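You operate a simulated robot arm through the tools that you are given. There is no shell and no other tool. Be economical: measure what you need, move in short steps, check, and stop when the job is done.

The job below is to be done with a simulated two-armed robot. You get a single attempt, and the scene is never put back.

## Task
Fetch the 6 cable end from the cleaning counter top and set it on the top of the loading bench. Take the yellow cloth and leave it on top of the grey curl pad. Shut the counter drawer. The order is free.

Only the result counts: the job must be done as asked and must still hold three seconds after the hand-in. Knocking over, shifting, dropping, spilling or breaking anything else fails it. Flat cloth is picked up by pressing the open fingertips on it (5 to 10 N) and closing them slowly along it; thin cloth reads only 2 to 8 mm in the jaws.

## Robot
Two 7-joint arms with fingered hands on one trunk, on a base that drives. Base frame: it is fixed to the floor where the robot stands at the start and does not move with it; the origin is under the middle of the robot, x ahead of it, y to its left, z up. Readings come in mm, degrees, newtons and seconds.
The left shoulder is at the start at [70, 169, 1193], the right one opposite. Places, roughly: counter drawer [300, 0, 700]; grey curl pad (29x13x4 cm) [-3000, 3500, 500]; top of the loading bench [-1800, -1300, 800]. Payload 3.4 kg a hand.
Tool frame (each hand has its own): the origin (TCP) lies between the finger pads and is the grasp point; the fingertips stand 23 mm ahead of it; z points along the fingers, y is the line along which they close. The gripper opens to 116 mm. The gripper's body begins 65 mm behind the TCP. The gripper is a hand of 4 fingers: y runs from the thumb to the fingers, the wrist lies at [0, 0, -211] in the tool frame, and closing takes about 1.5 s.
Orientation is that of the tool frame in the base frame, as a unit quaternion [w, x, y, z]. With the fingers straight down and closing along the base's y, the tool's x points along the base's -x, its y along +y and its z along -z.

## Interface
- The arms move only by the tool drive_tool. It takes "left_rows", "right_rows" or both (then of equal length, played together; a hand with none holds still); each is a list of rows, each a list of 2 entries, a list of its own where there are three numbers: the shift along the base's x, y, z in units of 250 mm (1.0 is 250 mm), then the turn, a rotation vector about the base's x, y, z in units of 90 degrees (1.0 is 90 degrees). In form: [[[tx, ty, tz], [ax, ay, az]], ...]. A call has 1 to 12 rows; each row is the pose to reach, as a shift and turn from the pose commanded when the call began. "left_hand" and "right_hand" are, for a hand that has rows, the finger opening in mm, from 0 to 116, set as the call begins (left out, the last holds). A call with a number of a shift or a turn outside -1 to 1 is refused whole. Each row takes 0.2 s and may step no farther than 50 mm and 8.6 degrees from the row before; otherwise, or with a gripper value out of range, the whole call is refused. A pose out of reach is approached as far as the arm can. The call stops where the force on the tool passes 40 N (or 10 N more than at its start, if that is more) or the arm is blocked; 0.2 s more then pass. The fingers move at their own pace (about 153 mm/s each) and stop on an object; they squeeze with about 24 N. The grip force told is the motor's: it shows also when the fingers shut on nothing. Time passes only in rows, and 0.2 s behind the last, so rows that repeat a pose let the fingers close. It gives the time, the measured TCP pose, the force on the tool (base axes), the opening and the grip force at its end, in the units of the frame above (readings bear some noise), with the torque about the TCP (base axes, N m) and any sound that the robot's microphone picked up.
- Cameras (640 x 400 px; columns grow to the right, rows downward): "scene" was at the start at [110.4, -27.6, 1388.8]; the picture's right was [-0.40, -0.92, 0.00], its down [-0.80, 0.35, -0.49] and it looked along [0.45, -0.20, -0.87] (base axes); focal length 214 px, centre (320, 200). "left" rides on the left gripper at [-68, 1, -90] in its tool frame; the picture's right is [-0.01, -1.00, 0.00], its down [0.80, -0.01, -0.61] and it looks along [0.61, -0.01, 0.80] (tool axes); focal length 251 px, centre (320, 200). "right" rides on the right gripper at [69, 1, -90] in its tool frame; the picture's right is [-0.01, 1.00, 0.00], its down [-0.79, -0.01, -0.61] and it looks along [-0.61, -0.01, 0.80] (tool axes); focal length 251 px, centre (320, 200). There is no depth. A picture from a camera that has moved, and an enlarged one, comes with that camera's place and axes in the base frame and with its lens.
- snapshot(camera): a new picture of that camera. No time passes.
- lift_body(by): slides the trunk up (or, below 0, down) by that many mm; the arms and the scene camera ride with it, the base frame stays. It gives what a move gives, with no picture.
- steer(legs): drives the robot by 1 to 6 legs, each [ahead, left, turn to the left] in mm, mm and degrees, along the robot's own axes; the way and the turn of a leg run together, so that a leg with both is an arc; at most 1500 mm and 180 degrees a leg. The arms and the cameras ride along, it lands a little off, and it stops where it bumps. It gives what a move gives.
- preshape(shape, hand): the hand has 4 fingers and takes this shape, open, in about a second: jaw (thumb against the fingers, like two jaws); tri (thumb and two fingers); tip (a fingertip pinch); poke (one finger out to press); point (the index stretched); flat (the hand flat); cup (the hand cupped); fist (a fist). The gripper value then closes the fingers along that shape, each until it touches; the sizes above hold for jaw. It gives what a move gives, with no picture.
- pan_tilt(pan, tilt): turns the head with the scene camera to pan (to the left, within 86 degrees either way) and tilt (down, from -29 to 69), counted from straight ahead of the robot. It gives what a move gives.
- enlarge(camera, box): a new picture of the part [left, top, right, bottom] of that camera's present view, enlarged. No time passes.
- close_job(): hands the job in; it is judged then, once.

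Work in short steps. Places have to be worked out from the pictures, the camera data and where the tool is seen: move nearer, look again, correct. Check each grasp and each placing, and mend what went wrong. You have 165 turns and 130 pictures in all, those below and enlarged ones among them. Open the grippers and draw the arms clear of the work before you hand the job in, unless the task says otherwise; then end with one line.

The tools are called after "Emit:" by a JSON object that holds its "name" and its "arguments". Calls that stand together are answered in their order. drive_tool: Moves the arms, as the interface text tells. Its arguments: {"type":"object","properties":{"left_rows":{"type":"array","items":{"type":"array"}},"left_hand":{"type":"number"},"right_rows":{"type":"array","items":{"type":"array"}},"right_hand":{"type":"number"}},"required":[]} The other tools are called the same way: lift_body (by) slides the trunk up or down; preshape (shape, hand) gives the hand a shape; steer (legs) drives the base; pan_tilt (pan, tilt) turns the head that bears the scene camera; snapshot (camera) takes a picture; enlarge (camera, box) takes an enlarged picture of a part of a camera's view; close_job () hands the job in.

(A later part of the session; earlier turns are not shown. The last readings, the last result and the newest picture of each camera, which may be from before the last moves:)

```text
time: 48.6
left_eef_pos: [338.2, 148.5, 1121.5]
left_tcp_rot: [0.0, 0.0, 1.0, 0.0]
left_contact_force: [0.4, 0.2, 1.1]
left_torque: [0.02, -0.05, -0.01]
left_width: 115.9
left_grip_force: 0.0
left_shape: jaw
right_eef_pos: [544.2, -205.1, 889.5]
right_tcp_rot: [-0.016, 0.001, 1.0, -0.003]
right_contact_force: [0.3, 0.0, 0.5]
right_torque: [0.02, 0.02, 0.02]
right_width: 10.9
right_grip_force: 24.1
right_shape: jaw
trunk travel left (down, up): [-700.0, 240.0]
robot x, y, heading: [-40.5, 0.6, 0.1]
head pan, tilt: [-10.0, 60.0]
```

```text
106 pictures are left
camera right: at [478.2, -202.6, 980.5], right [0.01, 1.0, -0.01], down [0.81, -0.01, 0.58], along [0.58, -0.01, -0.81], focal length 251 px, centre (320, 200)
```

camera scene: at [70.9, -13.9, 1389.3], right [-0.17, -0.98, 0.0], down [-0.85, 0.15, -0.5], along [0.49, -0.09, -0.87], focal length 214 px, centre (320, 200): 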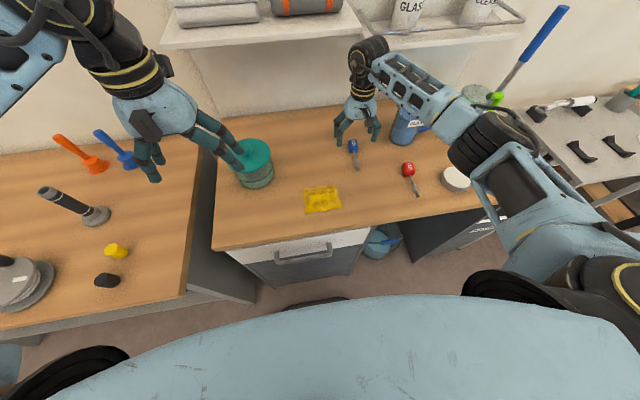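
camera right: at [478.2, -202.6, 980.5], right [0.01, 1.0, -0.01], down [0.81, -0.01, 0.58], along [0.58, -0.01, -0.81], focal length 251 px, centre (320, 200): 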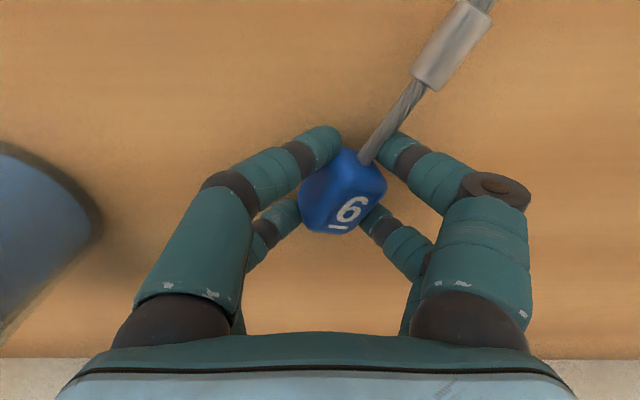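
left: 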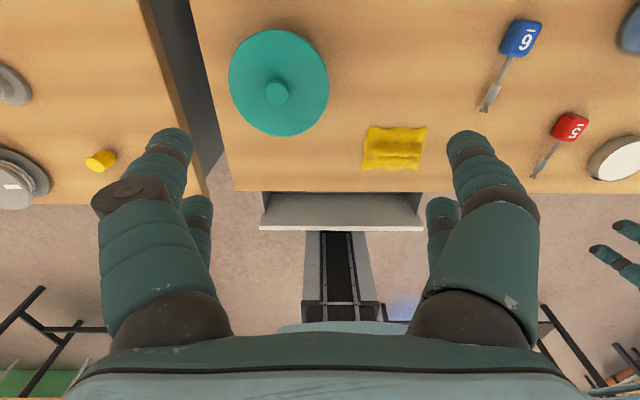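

The handle twisted a bit as the fingers closed (width 11, grip 24 N) and it's caged between them. A small lift will test the hold.

Emit:
{"name": "drive_tool", "arguments": {"right_rows": [[[0, 0, 0.08], [0, 0, 0]], [[0, 0, 0.16], [0, 0, 0]]]}}

Emit:
{"name": "snapshot", "arguments": {"camera": "right"}}

Emit:
{"name": "enlarge", "arguments": {"camera": "scene", "box": [290, 90, 450, 220]}}

```text
time: 49.2
left_eef_pos: [337.2, 147.3, 1121.1]
left_tcp_rot: [0.0, -0.001, 1.0, 0.0]
left_contact_force: [-0.4, -0.2, 0.4]
left_torque: [-0.02, 0.0, 0.01]
left_width: 115.7
left_grip_force: 0.1
left_shape: jaw
right_eef_pos: [543.3, -203.0, 929.7]
right_tcp_rot: [-0.015, 0.002, 1.0, -0.004]
right_contact_force: [0.0, -0.3, -1.1]
right_torque: [0.01, 0.0, -0.01]
right_width: 10.9
right_grip_force: 24.2
right_shape: jaw
trunk travel left (down, up): [-700.0, 240.0]
robot x, y, heading: [-44.7, -2.0, -0.0]
head pan, tilt: [-10.0, 60.0]
```

```text
105 pictures are left
camera right: at [478.0, -201.6, 1021.2], right [0.01, 1.0, -0.01], down [0.81, -0.01, 0.58], along [0.58, -0.01, -0.81], focal length 251 px, centre (320, 200)
```

right: 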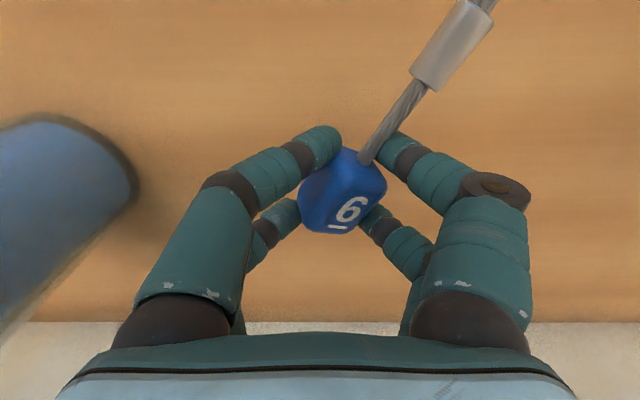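

```text
3.08 times, centred on (370, 155) of scene
camera zoom: at [71.1, -13.1, 1389.2], right [-0.17, -0.98, 0.0], down [-0.85, 0.15, -0.5], along [0.49, -0.09, -0.87], focal length 660 px, centre (166, 338)
```

zoom: 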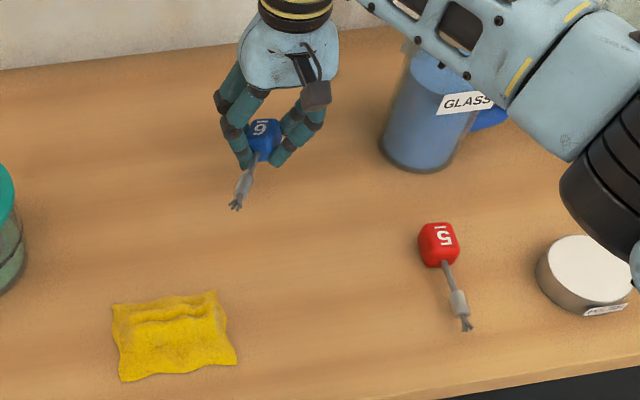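

The cable end lifted cleanly and is held. I'll retract the right hand to a safe carry spot, then bring the left hand over the cloth, centred at about [367,-70].

Emit:
{"name": "drive_tool", "arguments": {"right_rows": [[[0, 0, 0.15], [0, 0, 0]], [[0, 0, 0.3], [0, 0, 0]], [[0, 0, 0.45], [0, 0, 0]], [[-0.1, -0.08, 0.5], [0, 0, 0]], [[-0.22, -0.16, 0.54], [0, 0, 0]], [[-0.34, -0.24, 0.58], [0, 0, 0]], [[-0.46, -0.32, 0.6], [0, 0, 0]], [[-0.56, -0.42, 0.6], [0, 0, 0]], [[-0.6, -0.5, 0.6], [0, 0, 0]]]}}

Emit:
{"name": "drive_tool", "arguments": {"left_rows": [[[0.02, -0.14, -0.08], [0, 0, 0]], [[0.04, -0.28, -0.16], [0, 0, 0]], [[0.06, -0.42, -0.24], [0, 0, 0]], [[0.08, -0.56, -0.32], [0, 0, 0]], [[0.1, -0.7, -0.4], [0, 0, 0]], [[0.12, -0.84, -0.48], [0, 0, 0]], [[0.12, -0.872, -0.6], [0, 0, 0]]], "left_hand": 80}}

Emit:
{"name": "snapshot", "arguments": {"camera": "left"}}

Emit:
{"name": "snapshot", "arguments": {"camera": "scene"}}

```text
time: 51.2
left_eef_pos: [337.5, 147.7, 1120.8]
left_tcp_rot: [0.0, 0.0, 1.0, 0.001]
left_contact_force: [-0.6, -0.8, -0.6]
left_torque: [0.03, -0.01, -0.02]
left_width: 115.9
left_grip_force: 0.1
left_shape: jaw
right_eef_pos: [391.8, -330.5, 1080.3]
right_tcp_rot: [-0.014, 0.002, 1.0, -0.003]
right_contact_force: [0.0, 0.3, -0.8]
right_torque: [0.0, -0.02, 0.02]
right_width: 10.5
right_grip_force: 24.1
right_shape: jaw
trunk travel left (down, up): [-700.0, 240.0]
robot x, y, heading: [-42.4, 0.4, -0.3]
head pan, tilt: [-10.0, 60.0]
```

```text
time: 52.8
left_eef_pos: [368.4, -71.9, 970.9]
left_tcp_rot: [0.0, 0.0, 1.0, 0.0]
left_contact_force: [0.0, 0.5, 0.2]
left_torque: [0.0, 0.0, -0.03]
left_width: 80.4
left_grip_force: 0.1
left_shape: jaw
right_eef_pos: [394.6, -330.1, 1079.2]
right_tcp_rot: [-0.015, 0.001, 1.0, -0.003]
right_contact_force: [-0.5, -0.6, -1.2]
right_torque: [0.01, 0.0, 0.0]
right_width: 10.3
right_grip_force: 24.4
right_shape: jaw
trunk travel left (down, up): [-700.0, 240.0]
robot x, y, heading: [-44.3, -0.7, 0.1]
head pan, tilt: [-10.0, 60.0]
```

```text
103 pictures are left
camera left: at [438.8, -69.8, 1060.2], right [0.01, -1.0, 0.0], down [-0.8, -0.01, 0.61], along [-0.61, -0.01, -0.8], focal length 251 px, centre (320, 200)
```

left: 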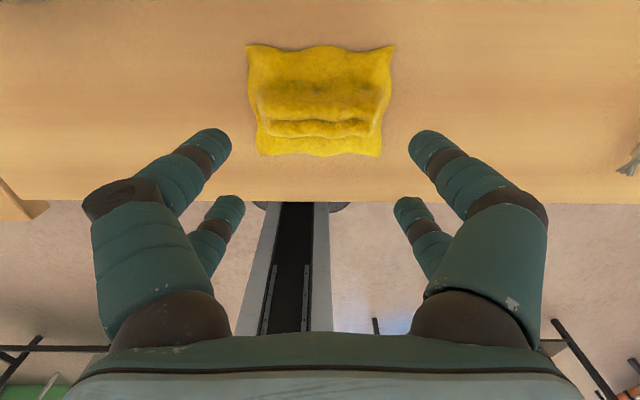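

```text
102 pictures are left
camera scene: at [71.8, -13.1, 1389.2], right [-0.17, -0.98, 0.0], down [-0.85, 0.15, -0.5], along [0.49, -0.09, -0.87], focal length 214 px, centre (320, 200)
```

scene: 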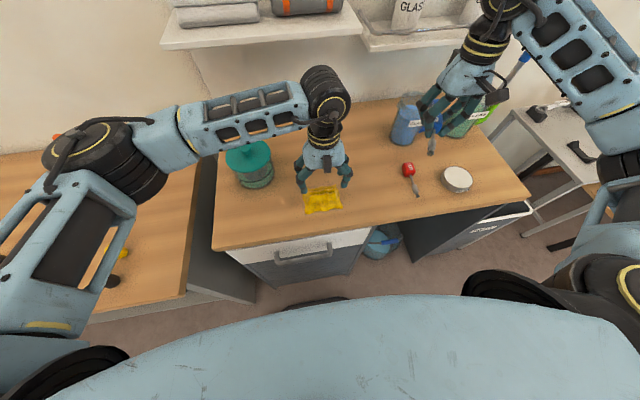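

Cloth spans x 335–420, y -125…-15, with its ridge near x=372. I'll move to x=376 and descend to just touch it.

Emit:
{"name": "drive_tool", "arguments": {"left_rows": [[[0.03, 0.004, -0.12], [0, 0, 0]], [[0.03, 0.004, -0.24], [0, 0, 0]], [[0.03, 0.004, -0.31], [0, 0, 0]], [[0.03, 0.004, -0.34], [0, 0, 0]], [[0.03, 0.004, -0.346], [0, 0, 0]]]}}

Emit:
{"name": "snapshot", "arguments": {"camera": "left"}}

```text
time: 53.9
left_eef_pos: [374.4, -71.7, 889.1]
left_tcp_rot: [0.004, 0.0, 1.0, -0.004]
left_contact_force: [-4.3, 2.8, 29.2]
left_torque: [0.31, 0.13, 0.06]
left_width: 78.4
left_grip_force: 0.1
left_shape: jaw
right_eef_pos: [391.2, -330.0, 1082.6]
right_tcp_rot: [-0.014, 0.001, 1.0, -0.004]
right_contact_force: [0.1, 0.0, -2.3]
right_torque: [-0.03, -0.03, -0.01]
right_width: 10.2
right_grip_force: 24.1
right_shape: jaw
trunk travel left (down, up): [-700.0, 240.0]
robot x, y, heading: [-42.7, 1.2, 0.0]
head pan, tilt: [-10.0, 60.0]
stopped in row 5 (left hand): the force on the tool passed its limit (the readings are from after the stop); the commanded pose is now the measured one
```

```text
101 pictures are left
camera left: at [444.2, -69.0, 980.3], right [0.01, -1.0, 0.01], down [-0.8, 0.0, 0.6], along [-0.6, -0.01, -0.8], focal length 251 px, centre (320, 200)
```

left: 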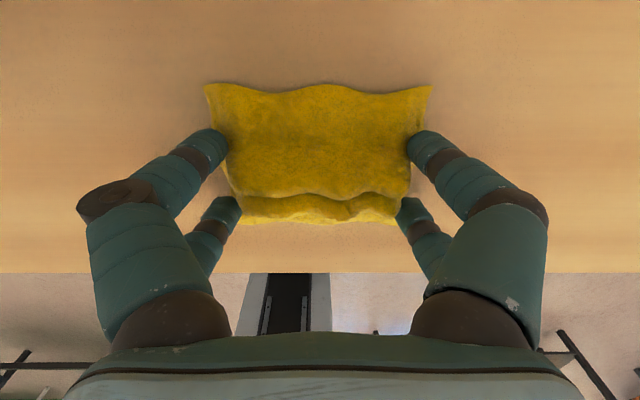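

Pressing too hard at 29 N. I'll rise 3 mm and narrow the fingers a little, then check the force.

Emit:
{"name": "drive_tool", "arguments": {"left_rows": [[[0.0, 0, 0.014], [0, 0, 0]], [[0.0, 0, 0.014], [0, 0, 0]]], "left_hand": 68}}

```text
time: 54.5
left_eef_pos: [375.0, -71.0, 891.1]
left_tcp_rot: [0.003, 0.0, 1.0, -0.002]
left_contact_force: [-4.0, -0.1, 7.5]
left_torque: [-0.29, -0.02, -0.12]
left_width: 75.9
left_grip_force: 24.4
left_shape: jaw
right_eef_pos: [391.4, -331.5, 1079.7]
right_tcp_rot: [-0.015, 0.001, 1.0, -0.003]
right_contact_force: [-0.1, -0.2, -1.0]
right_torque: [-0.01, 0.0, 0.04]
right_width: 10.3
right_grip_force: 23.7
right_shape: jaw
trunk travel left (down, up): [-700.0, 240.0]
robot x, y, heading: [-42.5, 1.0, 0.2]
head pan, tilt: [-10.0, 60.0]
```

Force is 7.5 N and the fingers are biting. Continuing to close in steps.

Emit:
{"name": "drive_tool", "arguments": {"left_rows": [[[0, 0, 0], [0, 0, 0]], [[0, 0, 0], [0, 0, 0]], [[0, 0, 0], [0, 0, 0]]], "left_hand": 40}}

Emit:
{"name": "snapshot", "arguments": {"camera": "left"}}

```text
time: 55.3
left_eef_pos: [375.5, -70.6, 890.5]
left_tcp_rot: [0.004, 0.0, 1.0, -0.002]
left_contact_force: [-2.0, -1.0, 2.3]
left_torque: [-0.11, -0.06, -0.08]
left_width: 75.6
left_grip_force: 24.0
left_shape: jaw
right_eef_pos: [391.7, -330.0, 1080.0]
right_tcp_rot: [-0.015, 0.002, 1.0, -0.003]
right_contact_force: [-0.8, 0.1, -1.2]
right_torque: [-0.03, 0.02, 0.01]
right_width: 10.2
right_grip_force: 23.5
right_shape: jaw
trunk travel left (down, up): [-700.0, 240.0]
robot x, y, heading: [-42.5, -2.5, -0.2]
head pan, tilt: [-10.0, 60.0]
```

```text
100 pictures are left
camera left: at [446.1, -68.5, 980.6], right [0.01, -1.0, 0.0], down [-0.8, -0.01, 0.6], along [-0.6, -0.01, -0.8], focal length 251 px, centre (320, 200)
```

left: 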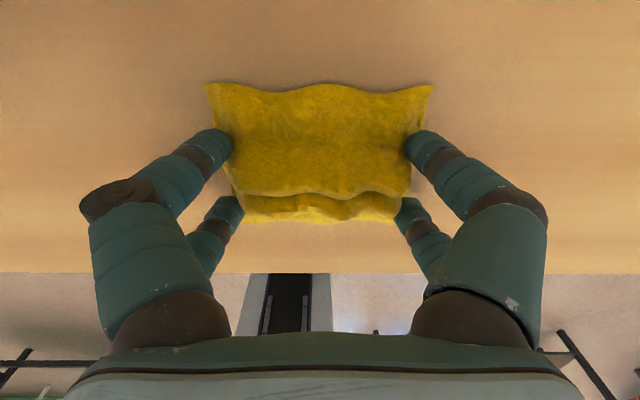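

The fingers hold at 75.6 mm with 24 N, so the cloth seems gripped across its width. I'll do a test lift.

Emit:
{"name": "drive_tool", "arguments": {"left_rows": [[[0, 0, 0], [0, 0, 0]], [[0, 0, 0], [0, 0, 0]], [[0, 0, 0.06], [0, 0, 0]], [[0, 0, 0.12], [0, 0, 0]], [[0, 0, 0.16], [0, 0, 0]]], "left_hand": 0}}

Emit:
{"name": "snapshot", "arguments": {"camera": "left"}}

Emit:
{"name": "snapshot", "arguments": {"camera": "scene"}}

```text
time: 56.5
left_eef_pos: [376.8, -69.8, 930.6]
left_tcp_rot: [0.003, -0.001, 1.0, -0.002]
left_contact_force: [-0.1, -0.2, -0.4]
left_torque: [-0.01, 0.0, 0.01]
left_width: 76.1
left_grip_force: 23.9
left_shape: jaw
right_eef_pos: [393.1, -330.4, 1080.1]
right_tcp_rot: [-0.015, 0.002, 1.0, -0.003]
right_contact_force: [0.0, 0.5, -0.7]
right_torque: [0.04, -0.01, 0.02]
right_width: 10.1
right_grip_force: 23.7
right_shape: jaw
trunk travel left (down, up): [-700.0, 240.0]
robot x, y, heading: [-44.5, -1.1, -0.0]
head pan, tilt: [-10.0, 60.0]
```

```text
99 pictures are left
camera left: at [446.4, -68.8, 1020.7], right [0.01, -1.0, 0.0], down [-0.8, -0.01, 0.6], along [-0.6, -0.01, -0.8], focal length 251 px, centre (320, 200)
```

left: 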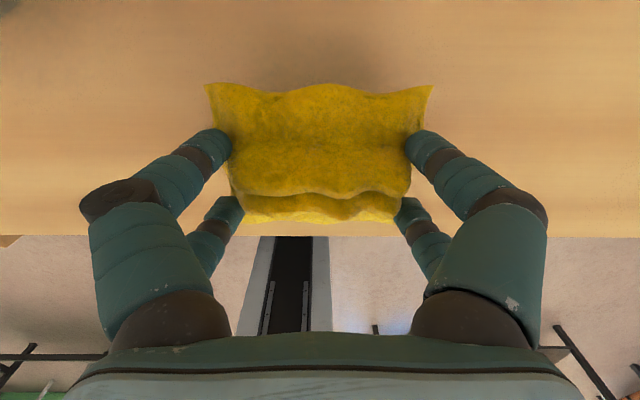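

```text
98 pictures are left
camera scene: at [71.6, -13.5, 1389.2], right [-0.17, -0.98, 0.0], down [-0.85, 0.15, -0.5], along [0.49, -0.09, -0.87], focal length 214 px, centre (320, 200)
```

scene: 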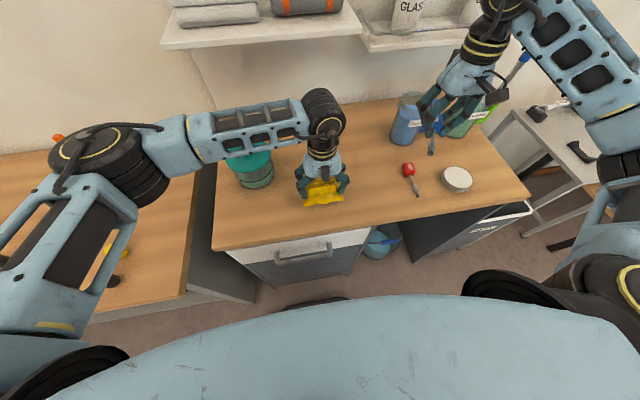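

The cloth is off the table and held. I'll raise the left hand into a carry pose and back away from the counter.

Emit:
{"name": "drive_tool", "arguments": {"left_rows": [[[0, 0, 0.15], [0, 0, 0]], [[0, 0.05, 0.3], [0, 0, 0]], [[-0.06, 0.15, 0.45], [0, 0, 0]], [[-0.12, 0.28, 0.55], [0, 0, 0]], [[-0.2, 0.42, 0.6], [0, 0, 0]], [[-0.26, 0.56, 0.6], [0, 0, 0]]]}}

Emit:
{"name": "steer", "arguments": {"legs": [[-500, 0, 0]]}}

Emit:
{"name": "pan_tilt", "arguments": {"pan": -80, "tilt": 25}}

Emit:
{"name": "snapshot", "arguments": {"camera": "scene"}}

Emit:
{"name": "snapshot", "arguments": {"camera": "left"}}

```text
time: 57.9
left_eef_pos: [312.6, 71.5, 1081.1]
left_tcp_rot: [0.002, -0.001, 1.0, -0.003]
left_contact_force: [0.3, 0.3, -0.3]
left_torque: [-0.04, -0.01, -0.01]
left_width: 76.0
left_grip_force: 23.9
left_shape: jaw
right_eef_pos: [393.4, -329.2, 1080.9]
right_tcp_rot: [-0.014, 0.002, 1.0, -0.004]
right_contact_force: [-0.1, 0.3, -0.3]
right_torque: [0.01, 0.01, 0.01]
right_width: 10.5
right_grip_force: 23.9
right_shape: jaw
trunk travel left (down, up): [-700.0, 240.0]
robot x, y, heading: [-45.2, -2.2, -0.0]
head pan, tilt: [-10.0, 60.0]
```

```text
time: 60.9
left_eef_pos: [-183.9, 71.6, 1080.1]
left_tcp_rot: [0.003, -0.001, 1.0, -0.003]
left_contact_force: [0.8, 0.0, -0.7]
left_torque: [-0.03, -0.01, 0.01]
left_width: 76.2
left_grip_force: 24.0
left_shape: jaw
right_eef_pos: [-103.5, -329.1, 1080.0]
right_tcp_rot: [-0.015, 0.002, 1.0, -0.003]
right_contact_force: [1.1, 0.2, -1.3]
right_torque: [-0.02, 0.0, 0.01]
right_width: 10.1
right_grip_force: 23.7
right_shape: jaw
trunk travel left (down, up): [-700.0, 240.0]
robot x, y, heading: [-540.2, 0.1, -0.0]
head pan, tilt: [-10.0, 60.0]
```

```text
time: 62.3
left_eef_pos: [-185.5, 69.8, 1081.2]
left_tcp_rot: [0.003, 0.0, 1.0, -0.002]
left_contact_force: [-0.2, 0.4, -0.4]
left_torque: [-0.02, 0.02, 0.0]
left_width: 75.9
left_grip_force: 24.4
left_shape: jaw
right_eef_pos: [-104.0, -329.4, 1079.4]
right_tcp_rot: [-0.016, 0.001, 1.0, -0.003]
right_contact_force: [0.0, 0.1, -0.3]
right_torque: [-0.01, -0.04, 0.02]
right_width: 10.6
right_grip_force: 23.6
right_shape: jaw
trunk travel left (down, up): [-700.0, 240.0]
robot x, y, heading: [-542.4, 1.4, -0.0]
head pan, tilt: [-80.0, 25.0]
```

```text
97 pictures are left
camera scene: at [-475.4, -91.8, 1439.2], right [-0.98, -0.17, 0.0], down [-0.07, 0.42, -0.91], along [0.16, -0.89, -0.42], focal length 214 px, centre (320, 200)
```

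scene: 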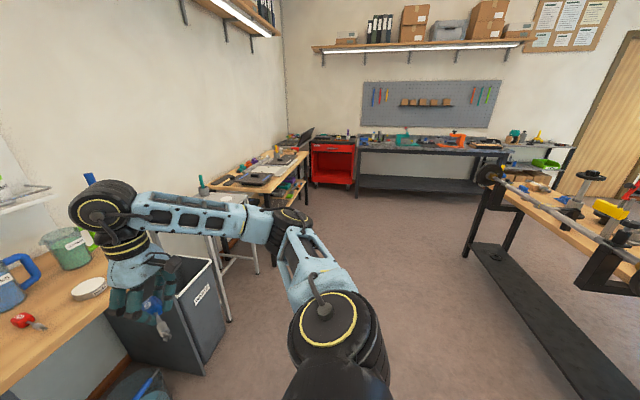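

```text
96 pictures are left
camera left: at [-114.9, 72.6, 1170.6], right [0.01, -1.0, 0.0], down [-0.8, 0.0, 0.6], along [-0.6, -0.01, -0.8], focal length 251 px, centre (320, 200)
```

left: 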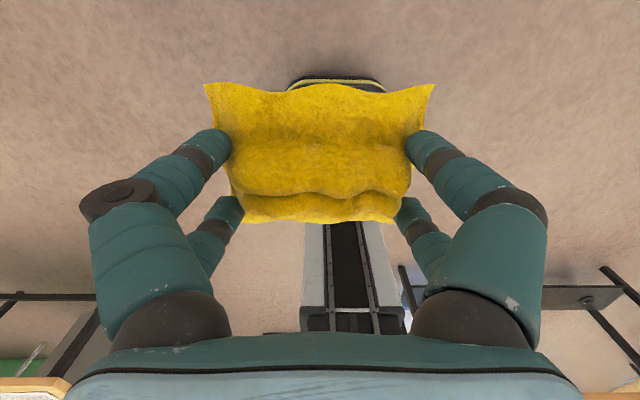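

Both items are held. The loading bench is the one behind me on the right. I'll turn about 135° to the right to face it.

Emit:
{"name": "steer", "arguments": {"legs": [[0, 0, -134]]}}

Emit:
{"name": "pan_tilt", "arguments": {"pan": 0, "tilt": 25}}

Emit:
{"name": "snapshot", "arguments": {"camera": "scene"}}

```text
time: 68.3
left_eef_pos: [-746.9, -299.5, 1082.0]
left_tcp_rot: [-0.001, 0.926, 0.378, -0.003]
left_contact_force: [0.4, -0.4, -0.2]
left_torque: [0.0, 0.02, -0.03]
left_width: 75.8
left_grip_force: 23.8
left_shape: jaw
right_eef_pos: [-1083.8, -69.5, 1079.8]
right_tcp_rot: [-0.009, 0.926, 0.376, 0.013]
right_contact_force: [-0.9, 0.7, -0.9]
right_torque: [0.01, 0.0, -0.02]
right_width: 10.2
right_grip_force: 24.3
right_shape: jaw
trunk travel left (down, up): [-700.0, 240.0]
robot x, y, heading: [-539.7, -0.1, -135.6]
head pan, tilt: [-80.0, 25.0]
```

```text
time: 69.8
left_eef_pos: [-746.7, -299.5, 1080.9]
left_tcp_rot: [-0.001, 0.926, 0.377, -0.004]
left_contact_force: [0.2, -0.6, 0.0]
left_torque: [0.02, 0.04, 0.0]
left_width: 76.0
left_grip_force: 24.5
left_shape: jaw
right_eef_pos: [-1083.3, -69.9, 1079.2]
right_tcp_rot: [-0.009, 0.927, 0.376, 0.012]
right_contact_force: [-0.2, 0.2, -0.2]
right_torque: [-0.01, 0.0, 0.0]
right_width: 10.0
right_grip_force: 24.1
right_shape: jaw
trunk travel left (down, up): [-700.0, 240.0]
robot x, y, heading: [-537.6, 0.5, -135.8]
head pan, tilt: [0.0, 25.0]
```

```text
95 pictures are left
camera scene: at [-643.9, -100.3, 1439.2], right [-0.7, 0.72, 0.0], down [0.3, 0.3, -0.91], along [-0.65, -0.63, -0.42], focal length 214 px, centre (320, 200)
```

scene: 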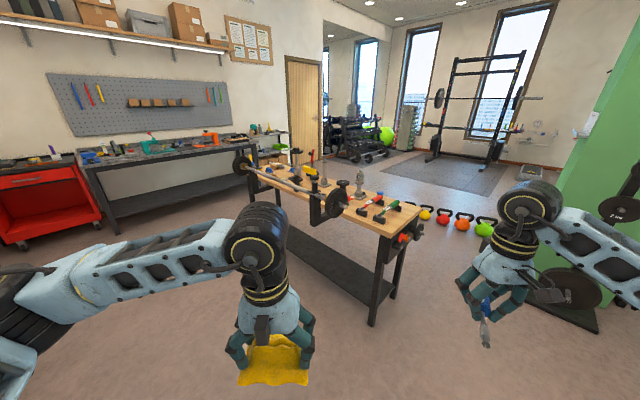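

The loading bench is ahead. I'll enlarge to find free room on its top.

Emit:
{"name": "enlarge", "arguments": {"camera": "scene", "box": [225, 130, 445, 268]}}

```text
2.90 times, centred on (335, 199) of scene
camera zoom: at [-643.9, -100.3, 1439.2], right [-0.7, 0.72, 0.0], down [0.3, 0.3, -0.91], along [-0.65, -0.63, -0.42], focal length 622 px, centre (276, 203)
```

zoom: 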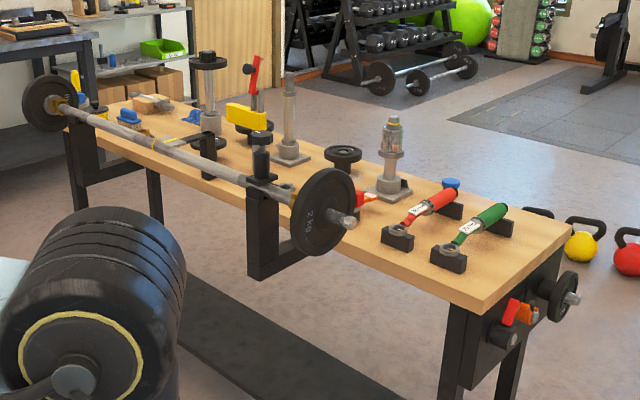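

The near right corner of the bench is free: end edge y≈-471, front edge x≈-1548, nearest tool at y≈-620. I'll turn to face -x and strafe so that the right arm lines up with that corner.

Emit:
{"name": "steer", "arguments": {"legs": [[0, 0, -44], [0, 640, 0]]}}

Emit:
{"name": "snapshot", "arguments": {"camera": "scene"}}

```text
time: 75.4
left_eef_pos: [-900.7, -710.0, 1081.0]
left_tcp_rot: [-0.002, 1.0, -0.002, -0.003]
left_contact_force: [0.3, -0.1, -1.4]
left_torque: [0.05, 0.01, 0.02]
left_width: 76.0
left_grip_force: 24.0
left_shape: jaw
right_eef_pos: [-978.8, -310.3, 1081.1]
right_tcp_rot: [-0.003, 1.0, -0.004, 0.016]
right_contact_force: [0.2, 0.4, -1.1]
right_torque: [0.04, 0.04, -0.01]
right_width: 10.0
right_grip_force: 23.4
right_shape: jaw
trunk travel left (down, up): [-700.0, 240.0]
robot x, y, heading: [-544.8, -635.6, 179.8]
head pan, tilt: [0.0, 25.0]
```

```text
93 pictures are left
camera scene: at [-686.2, -640.6, 1439.2], right [0.01, 1.0, 0.0], down [0.42, 0.0, -0.91], along [-0.91, 0.0, -0.42], focal length 214 px, centre (320, 200)
```

scene: 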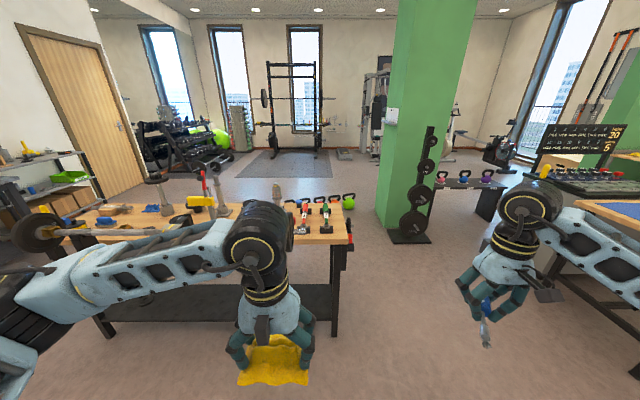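

I'll tuck the left arm back and up to clear the barbell, then drive 500 mm ahead and look down.

Emit:
{"name": "drive_tool", "arguments": {"left_rows": [[[0.08, 0, 0.15], [0, 0, 0]], [[0.16, 0, 0.3], [0, 0, 0]], [[0.26, 0, 0.45], [0, 0, 0]], [[0.38, 0, 0.56], [0, 0, 0]], [[0.5, 0, 0.6], [0, 0, 0]]]}}

Emit:
{"name": "steer", "arguments": {"legs": [[500, 0, 0]]}}

Emit:
{"name": "pan_tilt", "arguments": {"pan": -5, "tilt": 50}}

Emit:
{"name": "snapshot", "arguments": {"camera": "scene"}}

Emit:
{"name": "snapshot", "arguments": {"camera": "right"}}

```text
time: 76.6
left_eef_pos: [-773.1, -709.6, 1232.1]
left_tcp_rot: [-0.002, 1.0, -0.002, -0.003]
left_contact_force: [0.2, -0.1, -0.3]
left_torque: [0.02, 0.01, 0.0]
left_width: 28.5
left_grip_force: 24.4
left_shape: jaw
right_eef_pos: [-978.5, -310.0, 1079.1]
right_tcp_rot: [-0.004, 1.0, -0.004, 0.016]
right_contact_force: [0.3, 0.6, -0.6]
right_torque: [0.02, 0.0, 0.03]
right_width: 9.9
right_grip_force: 23.8
right_shape: jaw
trunk travel left (down, up): [-700.0, 240.0]
robot x, y, heading: [-545.0, -643.1, 179.7]
head pan, tilt: [0.0, 25.0]
```

```text
time: 79.5
left_eef_pos: [-1270.8, -707.6, 1232.5]
left_tcp_rot: [-0.003, 1.0, -0.001, -0.003]
left_contact_force: [-0.1, 0.5, -0.3]
left_torque: [0.02, 0.04, 0.02]
left_width: 28.6
left_grip_force: 23.5
left_shape: jaw
right_eef_pos: [-1476.3, -306.6, 1080.4]
right_tcp_rot: [-0.004, 1.0, -0.002, 0.015]
right_contact_force: [0.5, -0.3, -0.8]
right_torque: [-0.01, 0.0, 0.01]
right_width: 10.3
right_grip_force: 23.6
right_shape: jaw
trunk travel left (down, up): [-700.0, 240.0]
robot x, y, heading: [-1044.4, -635.7, 179.8]
head pan, tilt: [0.0, 25.0]
```

```text
time: 80.4
left_eef_pos: [-1273.1, -708.3, 1231.4]
left_tcp_rot: [-0.002, 1.0, -0.001, -0.002]
left_contact_force: [-0.6, -0.7, -0.1]
left_torque: [-0.01, -0.02, -0.03]
left_width: 28.4
left_grip_force: 24.3
left_shape: jaw
right_eef_pos: [-1477.4, -307.7, 1079.3]
right_tcp_rot: [-0.003, 1.0, -0.004, 0.015]
right_contact_force: [-1.1, -0.1, -1.2]
right_torque: [0.02, 0.01, 0.0]
right_width: 10.1
right_grip_force: 23.9
right_shape: jaw
trunk travel left (down, up): [-700.0, 240.0]
robot x, y, heading: [-1040.1, -637.1, 179.9]
head pan, tilt: [-5.0, 50.0]
```

```text
92 pictures are left
camera scene: at [-1168.5, -632.3, 1401.8], right [0.09, 1.0, 0.0], down [0.76, -0.07, -0.64], along [-0.64, 0.06, -0.77], focal length 214 px, centre (320, 200)
```

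scene: 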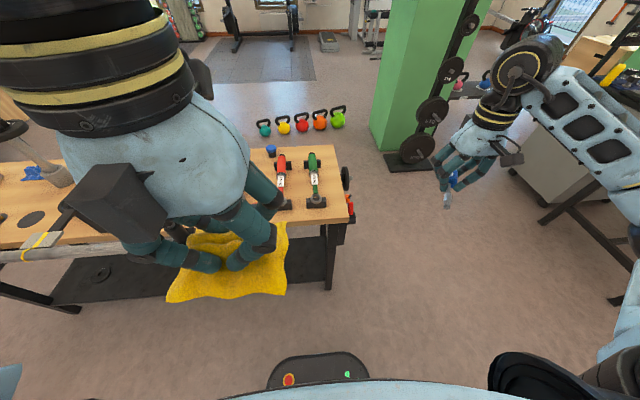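

```text
91 pictures are left
camera right: at [-1410.7, -308.8, 1171.1], right [-0.01, -1.0, -0.01], down [-0.81, 0.01, 0.58], along [-0.58, 0.01, -0.81], focal length 251 px, centre (320, 200)
```

right: 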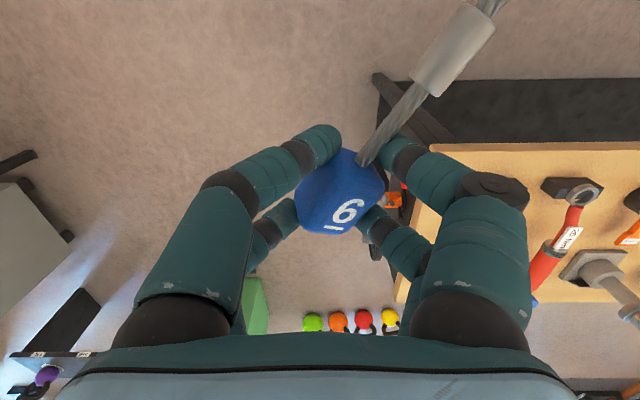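

The cloth settled to 28.5 mm in the jaws and is still held. I'll drive 150 mm closer, then bring the right hand over the free corner strip.

Emit:
{"name": "steer", "arguments": {"legs": [[150, 0, 0]]}}

Emit:
{"name": "drive_tool", "arguments": {"right_rows": [[[-0.02, -0.12, -0.04], [0, 0, 0]], [[-0.05, -0.26, -0.08], [0, 0, 0]], [[-0.08, -0.4, -0.12], [0, 0, 0]], [[-0.12, -0.54, -0.16], [0, 0, 0]], [[-0.16, -0.68, -0.2], [0, 0, 0]], [[-0.2, -0.8, -0.26], [0, 0, 0]], [[-0.25, -0.89, -0.36], [0, 0, 0]]]}}

Emit:
{"name": "snapshot", "arguments": {"camera": "right"}}

Emit:
{"name": "snapshot", "arguments": {"camera": "scene"}}

```text
time: 81.8
left_eef_pos: [-1420.2, -707.4, 1231.5]
left_tcp_rot: [-0.003, 1.0, -0.001, -0.004]
left_contact_force: [0.0, -0.6, 0.3]
left_torque: [0.01, 0.0, 0.03]
left_width: 28.6
left_grip_force: 24.1
left_shape: jaw
right_eef_pos: [-1626.5, -308.3, 1081.3]
right_tcp_rot: [-0.003, 1.0, -0.003, 0.014]
right_contact_force: [0.0, -0.8, -0.4]
right_torque: [-0.01, 0.0, 0.03]
right_width: 10.0
right_grip_force: 24.0
right_shape: jaw
trunk travel left (down, up): [-700.0, 240.0]
robot x, y, heading: [-1193.6, -637.2, 179.6]
head pan, tilt: [-5.0, 50.0]
```

```text
time: 83.4
left_eef_pos: [-1423.1, -709.2, 1233.1]
left_tcp_rot: [-0.002, 1.0, -0.001, -0.002]
left_contact_force: [0.4, 0.9, -0.5]
left_torque: [0.02, 0.0, -0.02]
left_width: 28.4
left_grip_force: 23.8
left_shape: jaw
right_eef_pos: [-1692.0, -531.9, 989.1]
right_tcp_rot: [-0.003, 1.0, -0.003, 0.015]
right_contact_force: [0.8, 0.3, -0.6]
right_torque: [0.0, 0.0, -0.02]
right_width: 9.8
right_grip_force: 24.0
right_shape: jaw
trunk travel left (down, up): [-700.0, 240.0]
robot x, y, heading: [-1189.9, -637.8, 179.8]
head pan, tilt: [-5.0, 50.0]
```

```text
90 pictures are left
camera right: at [-1625.1, -532.7, 1080.6], right [-0.01, -1.0, -0.01], down [-0.81, 0.01, 0.58], along [-0.58, 0.01, -0.81], focal length 251 px, centre (320, 200)
```

right: 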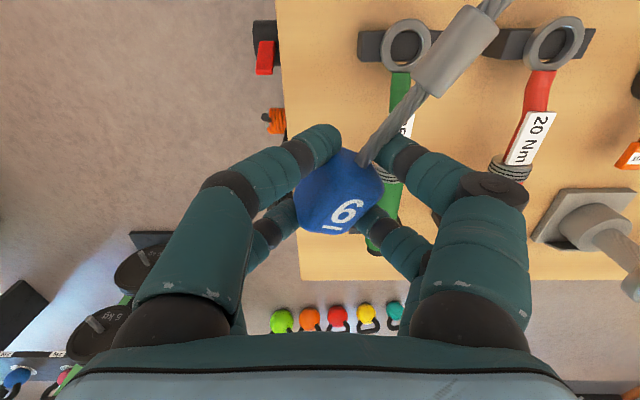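

```text
89 pictures are left
camera scene: at [-1320.3, -633.0, 1401.7], right [0.09, 1.0, 0.0], down [0.76, -0.07, -0.64], along [-0.64, 0.06, -0.77], focal length 214 px, centre (320, 200)
```

scene: 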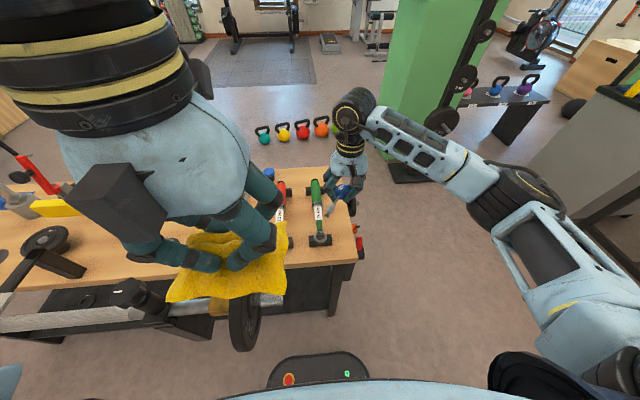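

The cable points diagonally toward the torque wrench mount. I'll rotate the hand +34° about z so it lies along the free strip, whose bench edge is y≈-495 and tool side y≤-564, and descend to z≈890.

Emit:
{"name": "drive_tool", "arguments": {"right_rows": [[[-0.016, 0.007, 0], [0, 0, 0.095]], [[-0.032, 0.014, 0], [0, 0, 0.19]], [[-0.048, 0.021, -0.05], [0, 0, 0.285]], [[-0.064, 0.028, -0.1], [0, 0, 0.38]], [[-0.064, 0.028, -0.25], [0, 0, 0.38]], [[-0.064, 0.028, -0.4], [0, 0, 0.38]]]}}

Emit:
{"name": "snapshot", "arguments": {"camera": "right"}}

Emit:
{"name": "enlarge", "arguments": {"camera": "scene", "box": [270, 150, 390, 270]}}

```text
time: 84.8
left_eef_pos: [-1424.4, -707.6, 1230.6]
left_tcp_rot: [-0.003, 1.0, -0.001, -0.002]
left_contact_force: [-0.8, 0.3, -0.6]
left_torque: [-0.01, 0.01, 0.0]
left_width: 28.6
left_grip_force: 24.1
left_shape: jaw
right_eef_pos: [-1707.0, -523.9, 888.5]
right_tcp_rot: [-0.008, 0.956, 0.292, 0.014]
right_contact_force: [-0.1, -0.1, -1.0]
right_torque: [-0.01, -0.01, 0.02]
right_width: 10.2
right_grip_force: 24.4
right_shape: jaw
trunk travel left (down, up): [-700.0, 240.0]
robot x, y, heading: [-1191.1, -637.2, 179.7]
head pan, tilt: [-5.0, 50.0]
```

```text
88 pictures are left
camera right: at [-1651.2, -487.8, 979.9], right [0.55, -0.83, -0.01], down [-0.68, -0.45, 0.58], along [-0.49, -0.32, -0.81], focal length 251 px, centre (320, 200)
```

right: 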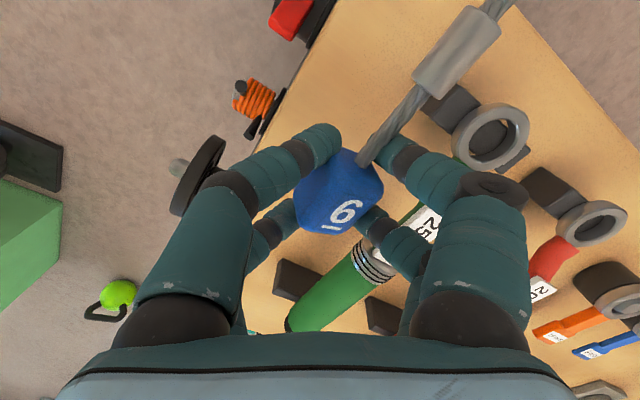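

```text
3.33 times, centred on (330, 210) of scene
camera zoom: at [-1319.9, -631.9, 1401.7], right [0.09, 1.0, 0.0], down [0.76, -0.07, -0.64], along [-0.64, 0.06, -0.77], focal length 715 px, centre (287, 167)
```

zoom: 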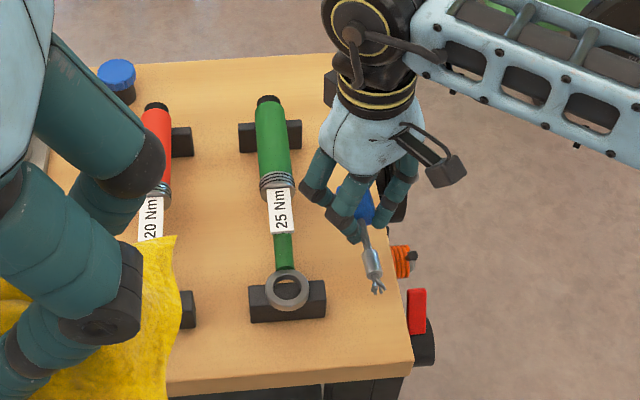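

Edge at y≈-494 confirmed. I'll shift 8 mm inward and lower to about 855.

Emit:
{"name": "drive_tool", "arguments": {"right_rows": [[[0, -0.032, -0.06], [0, 0, 0]], [[0, -0.032, -0.12], [0, 0, 0]], [[0, -0.032, -0.14], [0, 0, 0]]]}}

Emit:
{"name": "snapshot", "arguments": {"camera": "right"}}

Emit:
{"name": "enlarge", "arguments": {"camera": "scene", "box": [270, 150, 390, 270]}}

```text
time: 85.6
left_eef_pos: [-1423.3, -707.7, 1230.5]
left_tcp_rot: [-0.002, 1.0, 0.0, -0.003]
left_contact_force: [0.9, 0.8, -0.4]
left_torque: [-0.01, -0.01, -0.05]
left_width: 28.8
left_grip_force: 23.8
left_shape: jaw
right_eef_pos: [-1706.4, -531.0, 854.6]
right_tcp_rot: [-0.008, 0.957, 0.291, 0.013]
right_contact_force: [0.5, 0.6, -0.9]
right_torque: [0.03, 0.01, -0.03]
right_width: 10.0
right_grip_force: 23.9
right_shape: jaw
trunk travel left (down, up): [-700.0, 240.0]
robot x, y, heading: [-1189.8, -636.6, 179.5]
head pan, tilt: [-5.0, 50.0]
```

```text
86 pictures are left
camera right: at [-1651.1, -495.4, 945.8], right [0.55, -0.83, -0.01], down [-0.68, -0.45, 0.58], along [-0.49, -0.32, -0.81], focal length 251 px, centre (320, 200)
```

right: 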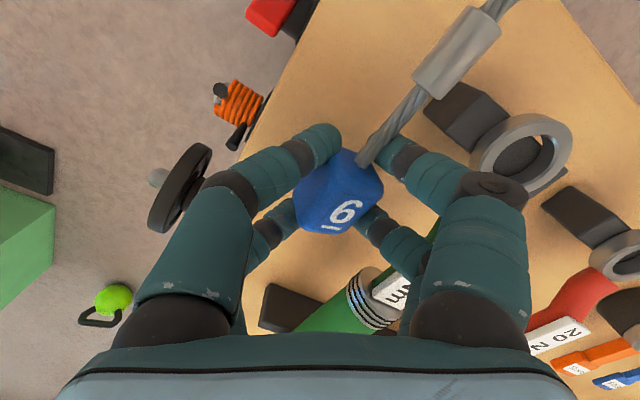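

```text
3.33 times, centred on (330, 210) of scene
camera zoom: at [-1319.3, -632.1, 1401.8], right [0.09, 1.0, 0.0], down [0.76, -0.07, -0.64], along [-0.64, 0.06, -0.77], focal length 715 px, centre (287, 167)
```

zoom: 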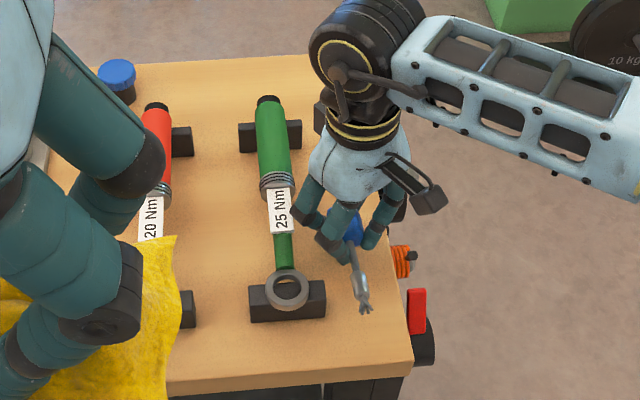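

Everything is clear around it. Lowering in small steps until contact.

Emit:
{"name": "drive_tool", "arguments": {"right_rows": [[[0, 0, -0.016], [0, 0, 0]], [[0, 0, -0.032], [0, 0, 0]], [[0, 0, -0.048], [0, 0, 0]], [[0, 0, -0.06], [0, 0, 0]]]}}

```text
time: 86.6
left_eef_pos: [-1422.8, -707.7, 1232.7]
left_tcp_rot: [-0.002, 1.0, -0.001, -0.002]
left_contact_force: [0.5, 0.0, -0.3]
left_torque: [0.01, 0.01, -0.04]
left_width: 28.5
left_grip_force: 24.4
left_shape: jaw
right_eef_pos: [-1707.1, -531.6, 838.7]
right_tcp_rot: [-0.007, 0.957, 0.291, 0.014]
right_contact_force: [-0.7, 1.1, 0.3]
right_torque: [-0.04, -0.02, 0.01]
right_width: 10.0
right_grip_force: 24.4
right_shape: jaw
trunk travel left (down, up): [-700.0, 240.0]
robot x, y, heading: [-1190.1, -638.0, 179.7]
head pan, tilt: [-5.0, 50.0]
```

No contact yet at 839, so I'll keep going down.

Emit:
{"name": "drive_tool", "arguments": {"right_rows": [[[0, 0, -0.012], [0, 0, 0]], [[0, 0, -0.024], [0, 0, 0]], [[0, 0, -0.036], [0, 0, 0]], [[0, 0, -0.048], [0, 0, 0]]]}}

Emit:
{"name": "snapshot", "arguments": {"camera": "right"}}

```text
time: 87.6
left_eef_pos: [-1421.0, -708.4, 1232.4]
left_tcp_rot: [-0.003, 1.0, -0.002, -0.002]
left_contact_force: [0.4, 0.2, -0.4]
left_torque: [-0.02, -0.04, -0.01]
left_width: 28.4
left_grip_force: 23.3
left_shape: jaw
right_eef_pos: [-1705.3, -532.3, 829.0]
right_tcp_rot: [-0.007, 0.956, 0.292, 0.012]
right_contact_force: [-0.3, 0.2, 3.0]
right_torque: [-0.04, 0.09, 0.0]
right_width: 10.0
right_grip_force: 24.2
right_shape: jaw
trunk travel left (down, up): [-700.0, 240.0]
robot x, y, heading: [-1192.5, -636.6, 180.1]
head pan, tilt: [-5.0, 50.0]
```

```text
84 pictures are left
camera right: at [-1650.6, -495.1, 919.5], right [0.55, -0.83, -0.01], down [-0.68, -0.45, 0.58], along [-0.49, -0.32, -0.81], focal length 251 px, centre (320, 200)
```

right: 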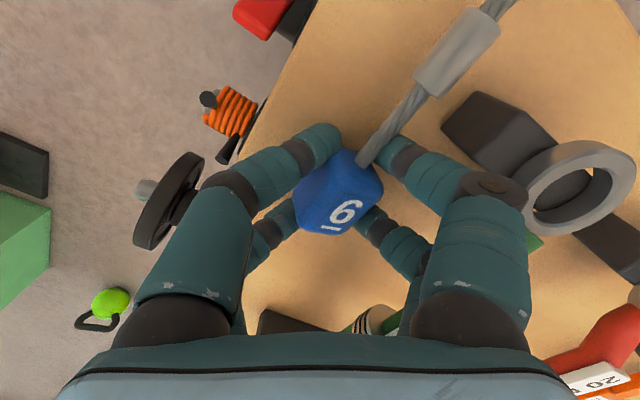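

First contact, 3 N at z=829. I'll release by opening to 45 mm.

Emit:
{"name": "drive_tool", "arguments": {"right_rows": [[[0, 0, -0.006], [0, 0, 0]], [[0, 0, -0.006], [0, 0, 0]], [[0, 0, -0.006], [0, 0, 0]], [[0, 0, -0.006], [0, 0, 0]]], "right_hand": 45}}

Emit:
{"name": "snapshot", "arguments": {"camera": "right"}}

```text
time: 88.6
left_eef_pos: [-1424.2, -708.0, 1230.8]
left_tcp_rot: [-0.002, 1.0, -0.001, -0.002]
left_contact_force: [-0.5, 0.0, 0.1]
left_torque: [-0.01, 0.0, -0.01]
left_width: 28.6
left_grip_force: 23.9
left_shape: jaw
right_eef_pos: [-1707.0, -531.8, 826.4]
right_tcp_rot: [-0.008, 0.956, 0.292, 0.012]
right_contact_force: [0.6, -0.4, -0.1]
right_torque: [-0.01, -0.01, -0.01]
right_width: 44.6
right_grip_force: 0.1
right_shape: jaw
trunk travel left (down, up): [-700.0, 240.0]
robot x, y, heading: [-1195.7, -636.5, 179.6]
head pan, tilt: [-5.0, 50.0]
```

```text
83 pictures are left
camera right: at [-1651.3, -494.9, 917.6], right [0.55, -0.83, -0.01], down [-0.68, -0.45, 0.58], along [-0.49, -0.32, -0.81], focal length 251 px, centre (320, 200)
```

right: 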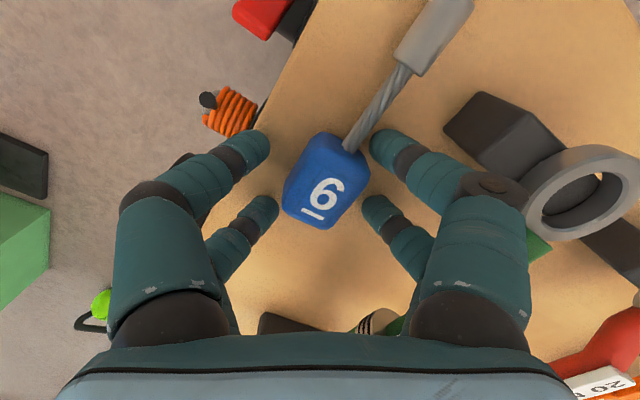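

It's lying freely between the fingers. Lifting straight up.

Emit:
{"name": "drive_tool", "arguments": {"right_rows": [[[0, 0, 0.08], [0, 0, 0]], [[0, 0, 0.2], [0, 0, 0]], [[0, 0, 0.4], [0, 0, 0]], [[0, 0, 0.6], [0, 0, 0]], [[0, 0, 0.8], [0, 0, 0]], [[0, 0, 1.0], [0, 0, 0]]]}}

Emit:
{"name": "snapshot", "arguments": {"camera": "right"}}

Emit:
{"name": "enlarge", "arguments": {"camera": "scene", "box": [270, 150, 390, 270]}}

```text
time: 90.0
left_eef_pos: [-1421.5, -708.2, 1231.1]
left_tcp_rot: [-0.002, 1.0, 0.0, -0.003]
left_contact_force: [-0.1, -0.9, -0.5]
left_torque: [0.0, 0.05, 0.02]
left_width: 28.6
left_grip_force: 23.5
left_shape: jaw
right_eef_pos: [-1706.0, -532.1, 1078.3]
right_tcp_rot: [-0.008, 0.956, 0.292, 0.013]
right_contact_force: [0.4, 0.7, 0.3]
right_torque: [0.01, -0.04, -0.02]
right_width: 44.5
right_grip_force: 0.0
right_shape: jaw
trunk travel left (down, up): [-700.0, 240.0]
robot x, y, heading: [-1192.0, -640.1, 179.9]
head pan, tilt: [-5.0, 50.0]
```

```text
82 pictures are left
camera right: at [-1650.2, -495.2, 1168.7], right [0.55, -0.83, -0.01], down [-0.68, -0.45, 0.58], along [-0.49, -0.32, -0.81], focal length 251 px, centre (320, 200)
```

right: 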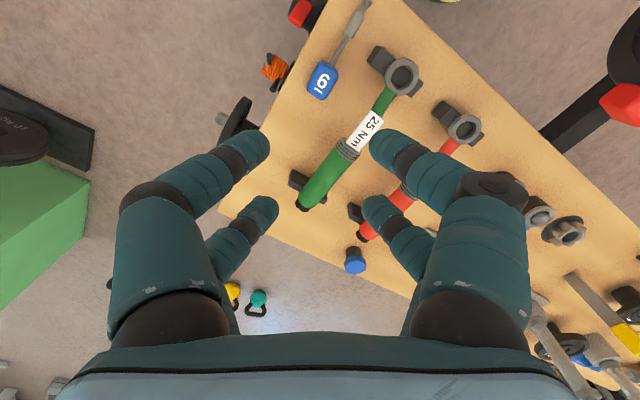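

```text
3.33 times, centred on (330, 210) of scene
camera zoom: at [-1318.5, -632.7, 1401.8], right [0.09, 1.0, 0.0], down [0.76, -0.07, -0.64], along [-0.64, 0.06, -0.77], focal length 715 px, centre (287, 167)
```

zoom: 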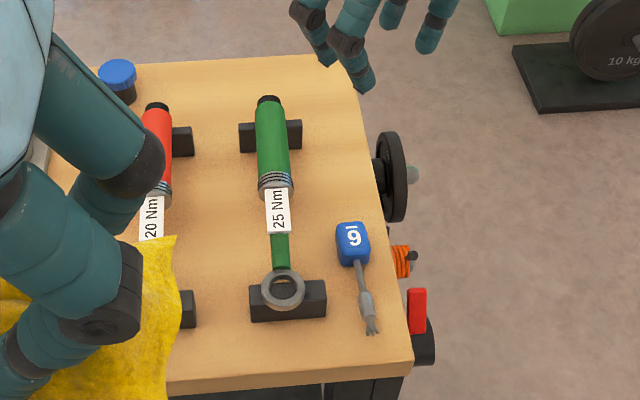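

The cable end rests well on the bench. I'll tuck the right arm, back away and survey the way to the curl pad.

Emit:
{"name": "drive_tool", "arguments": {"right_rows": [[[0.1, 0.1, 0], [0, 0, -0.095]], [[0.2, 0.2, 0], [0, 0, -0.19]], [[0.3, 0.3, 0], [0, 0, -0.285]], [[0.4, 0.4, 0], [0, 0, -0.38]], [[0.52, 0.5, 0.05], [0, 0, -0.38]], [[0.64, 0.58, 0.1], [0, 0, -0.38]], [[0.76, 0.66, 0.1], [0, 0, -0.38]]]}}

Emit:
{"name": "steer", "arguments": {"legs": [[-450, 0, 0]]}}

Emit:
{"name": "pan_tilt", "arguments": {"pan": -60, "tilt": 20}}

Emit:
{"name": "snapshot", "arguments": {"camera": "scene"}}

```text
time: 91.6
left_eef_pos: [-1421.3, -707.3, 1232.3]
left_tcp_rot: [-0.002, 1.0, -0.001, -0.004]
left_contact_force: [0.0, 1.3, -0.9]
left_torque: [0.04, 0.0, 0.0]
left_width: 28.4
left_grip_force: 24.0
left_shape: jaw
right_eef_pos: [-1514.8, -365.2, 1100.1]
right_tcp_rot: [-0.003, 1.0, -0.003, 0.014]
right_contact_force: [0.2, -0.9, 0.2]
right_torque: [-0.02, -0.02, 0.02]
right_width: 44.6
right_grip_force: 0.0
right_shape: jaw
trunk travel left (down, up): [-700.0, 240.0]
robot x, y, heading: [-1190.9, -640.6, 179.7]
head pan, tilt: [-5.0, 50.0]
```

```text
time: 94.3
left_eef_pos: [-973.1, -709.1, 1230.7]
left_tcp_rot: [-0.002, 1.0, -0.001, -0.002]
left_contact_force: [0.3, -0.5, -0.4]
left_torque: [-0.03, -0.01, 0.02]
left_width: 28.5
left_grip_force: 23.6
left_shape: jaw
right_eef_pos: [-1068.7, -367.4, 1100.3]
right_tcp_rot: [-0.003, 1.0, -0.002, 0.016]
right_contact_force: [0.3, -0.3, -0.9]
right_torque: [-0.01, 0.01, 0.02]
right_width: 44.9
right_grip_force: 0.0
right_shape: jaw
trunk travel left (down, up): [-700.0, 240.0]
robot x, y, heading: [-740.3, -640.1, 179.6]
head pan, tilt: [-5.0, 50.0]
```

```text
time: 95.6
left_eef_pos: [-973.5, -708.7, 1233.2]
left_tcp_rot: [-0.003, 1.0, -0.001, -0.004]
left_contact_force: [0.5, 1.1, -0.5]
left_torque: [0.03, 0.04, 0.01]
left_width: 28.5
left_grip_force: 24.0
left_shape: jaw
right_eef_pos: [-1067.0, -368.0, 1100.7]
right_tcp_rot: [-0.003, 1.0, -0.002, 0.015]
right_contact_force: [0.5, 0.1, -0.1]
right_torque: [0.02, -0.01, 0.01]
right_width: 44.7
right_grip_force: 0.0
right_shape: jaw
trunk travel left (down, up): [-700.0, 240.0]
robot x, y, heading: [-742.7, -640.9, 179.9]
head pan, tilt: [-60.0, 20.0]
```

```text
80 pictures are left
camera scene: at [-839.0, -559.7, 1447.3], right [0.87, 0.5, 0.0], down [0.17, -0.3, -0.94], along [-0.47, 0.82, -0.34], focal length 214 px, centre (320, 200)
```

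scene: 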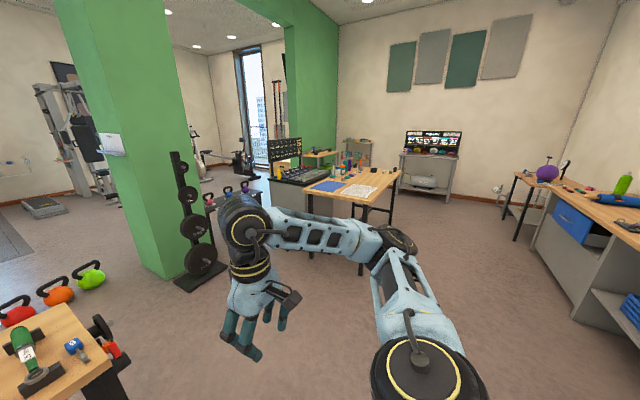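

By projection the pad should show near pixel (327,168), so I'll enlarge that region.

Emit:
{"name": "enlarge", "arguments": {"camera": "scene", "box": [180, 110, 420, 260]}}

```text
2.67 times, centred on (300, 185) of scene
camera zoom: at [-839.0, -559.7, 1447.3], right [0.87, 0.5, 0.0], down [0.17, -0.3, -0.94], along [-0.47, 0.82, -0.34], focal length 572 px, centre (373, 240)
```

zoom: 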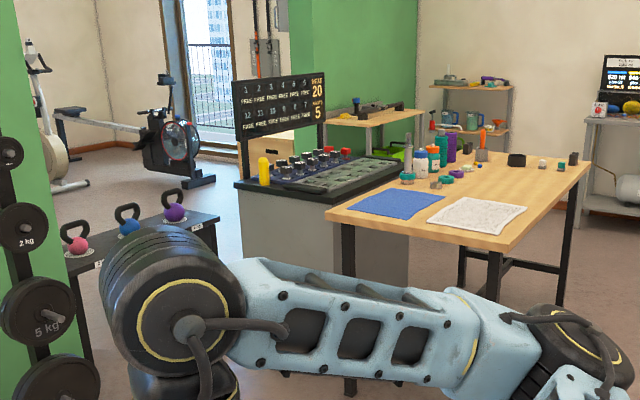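

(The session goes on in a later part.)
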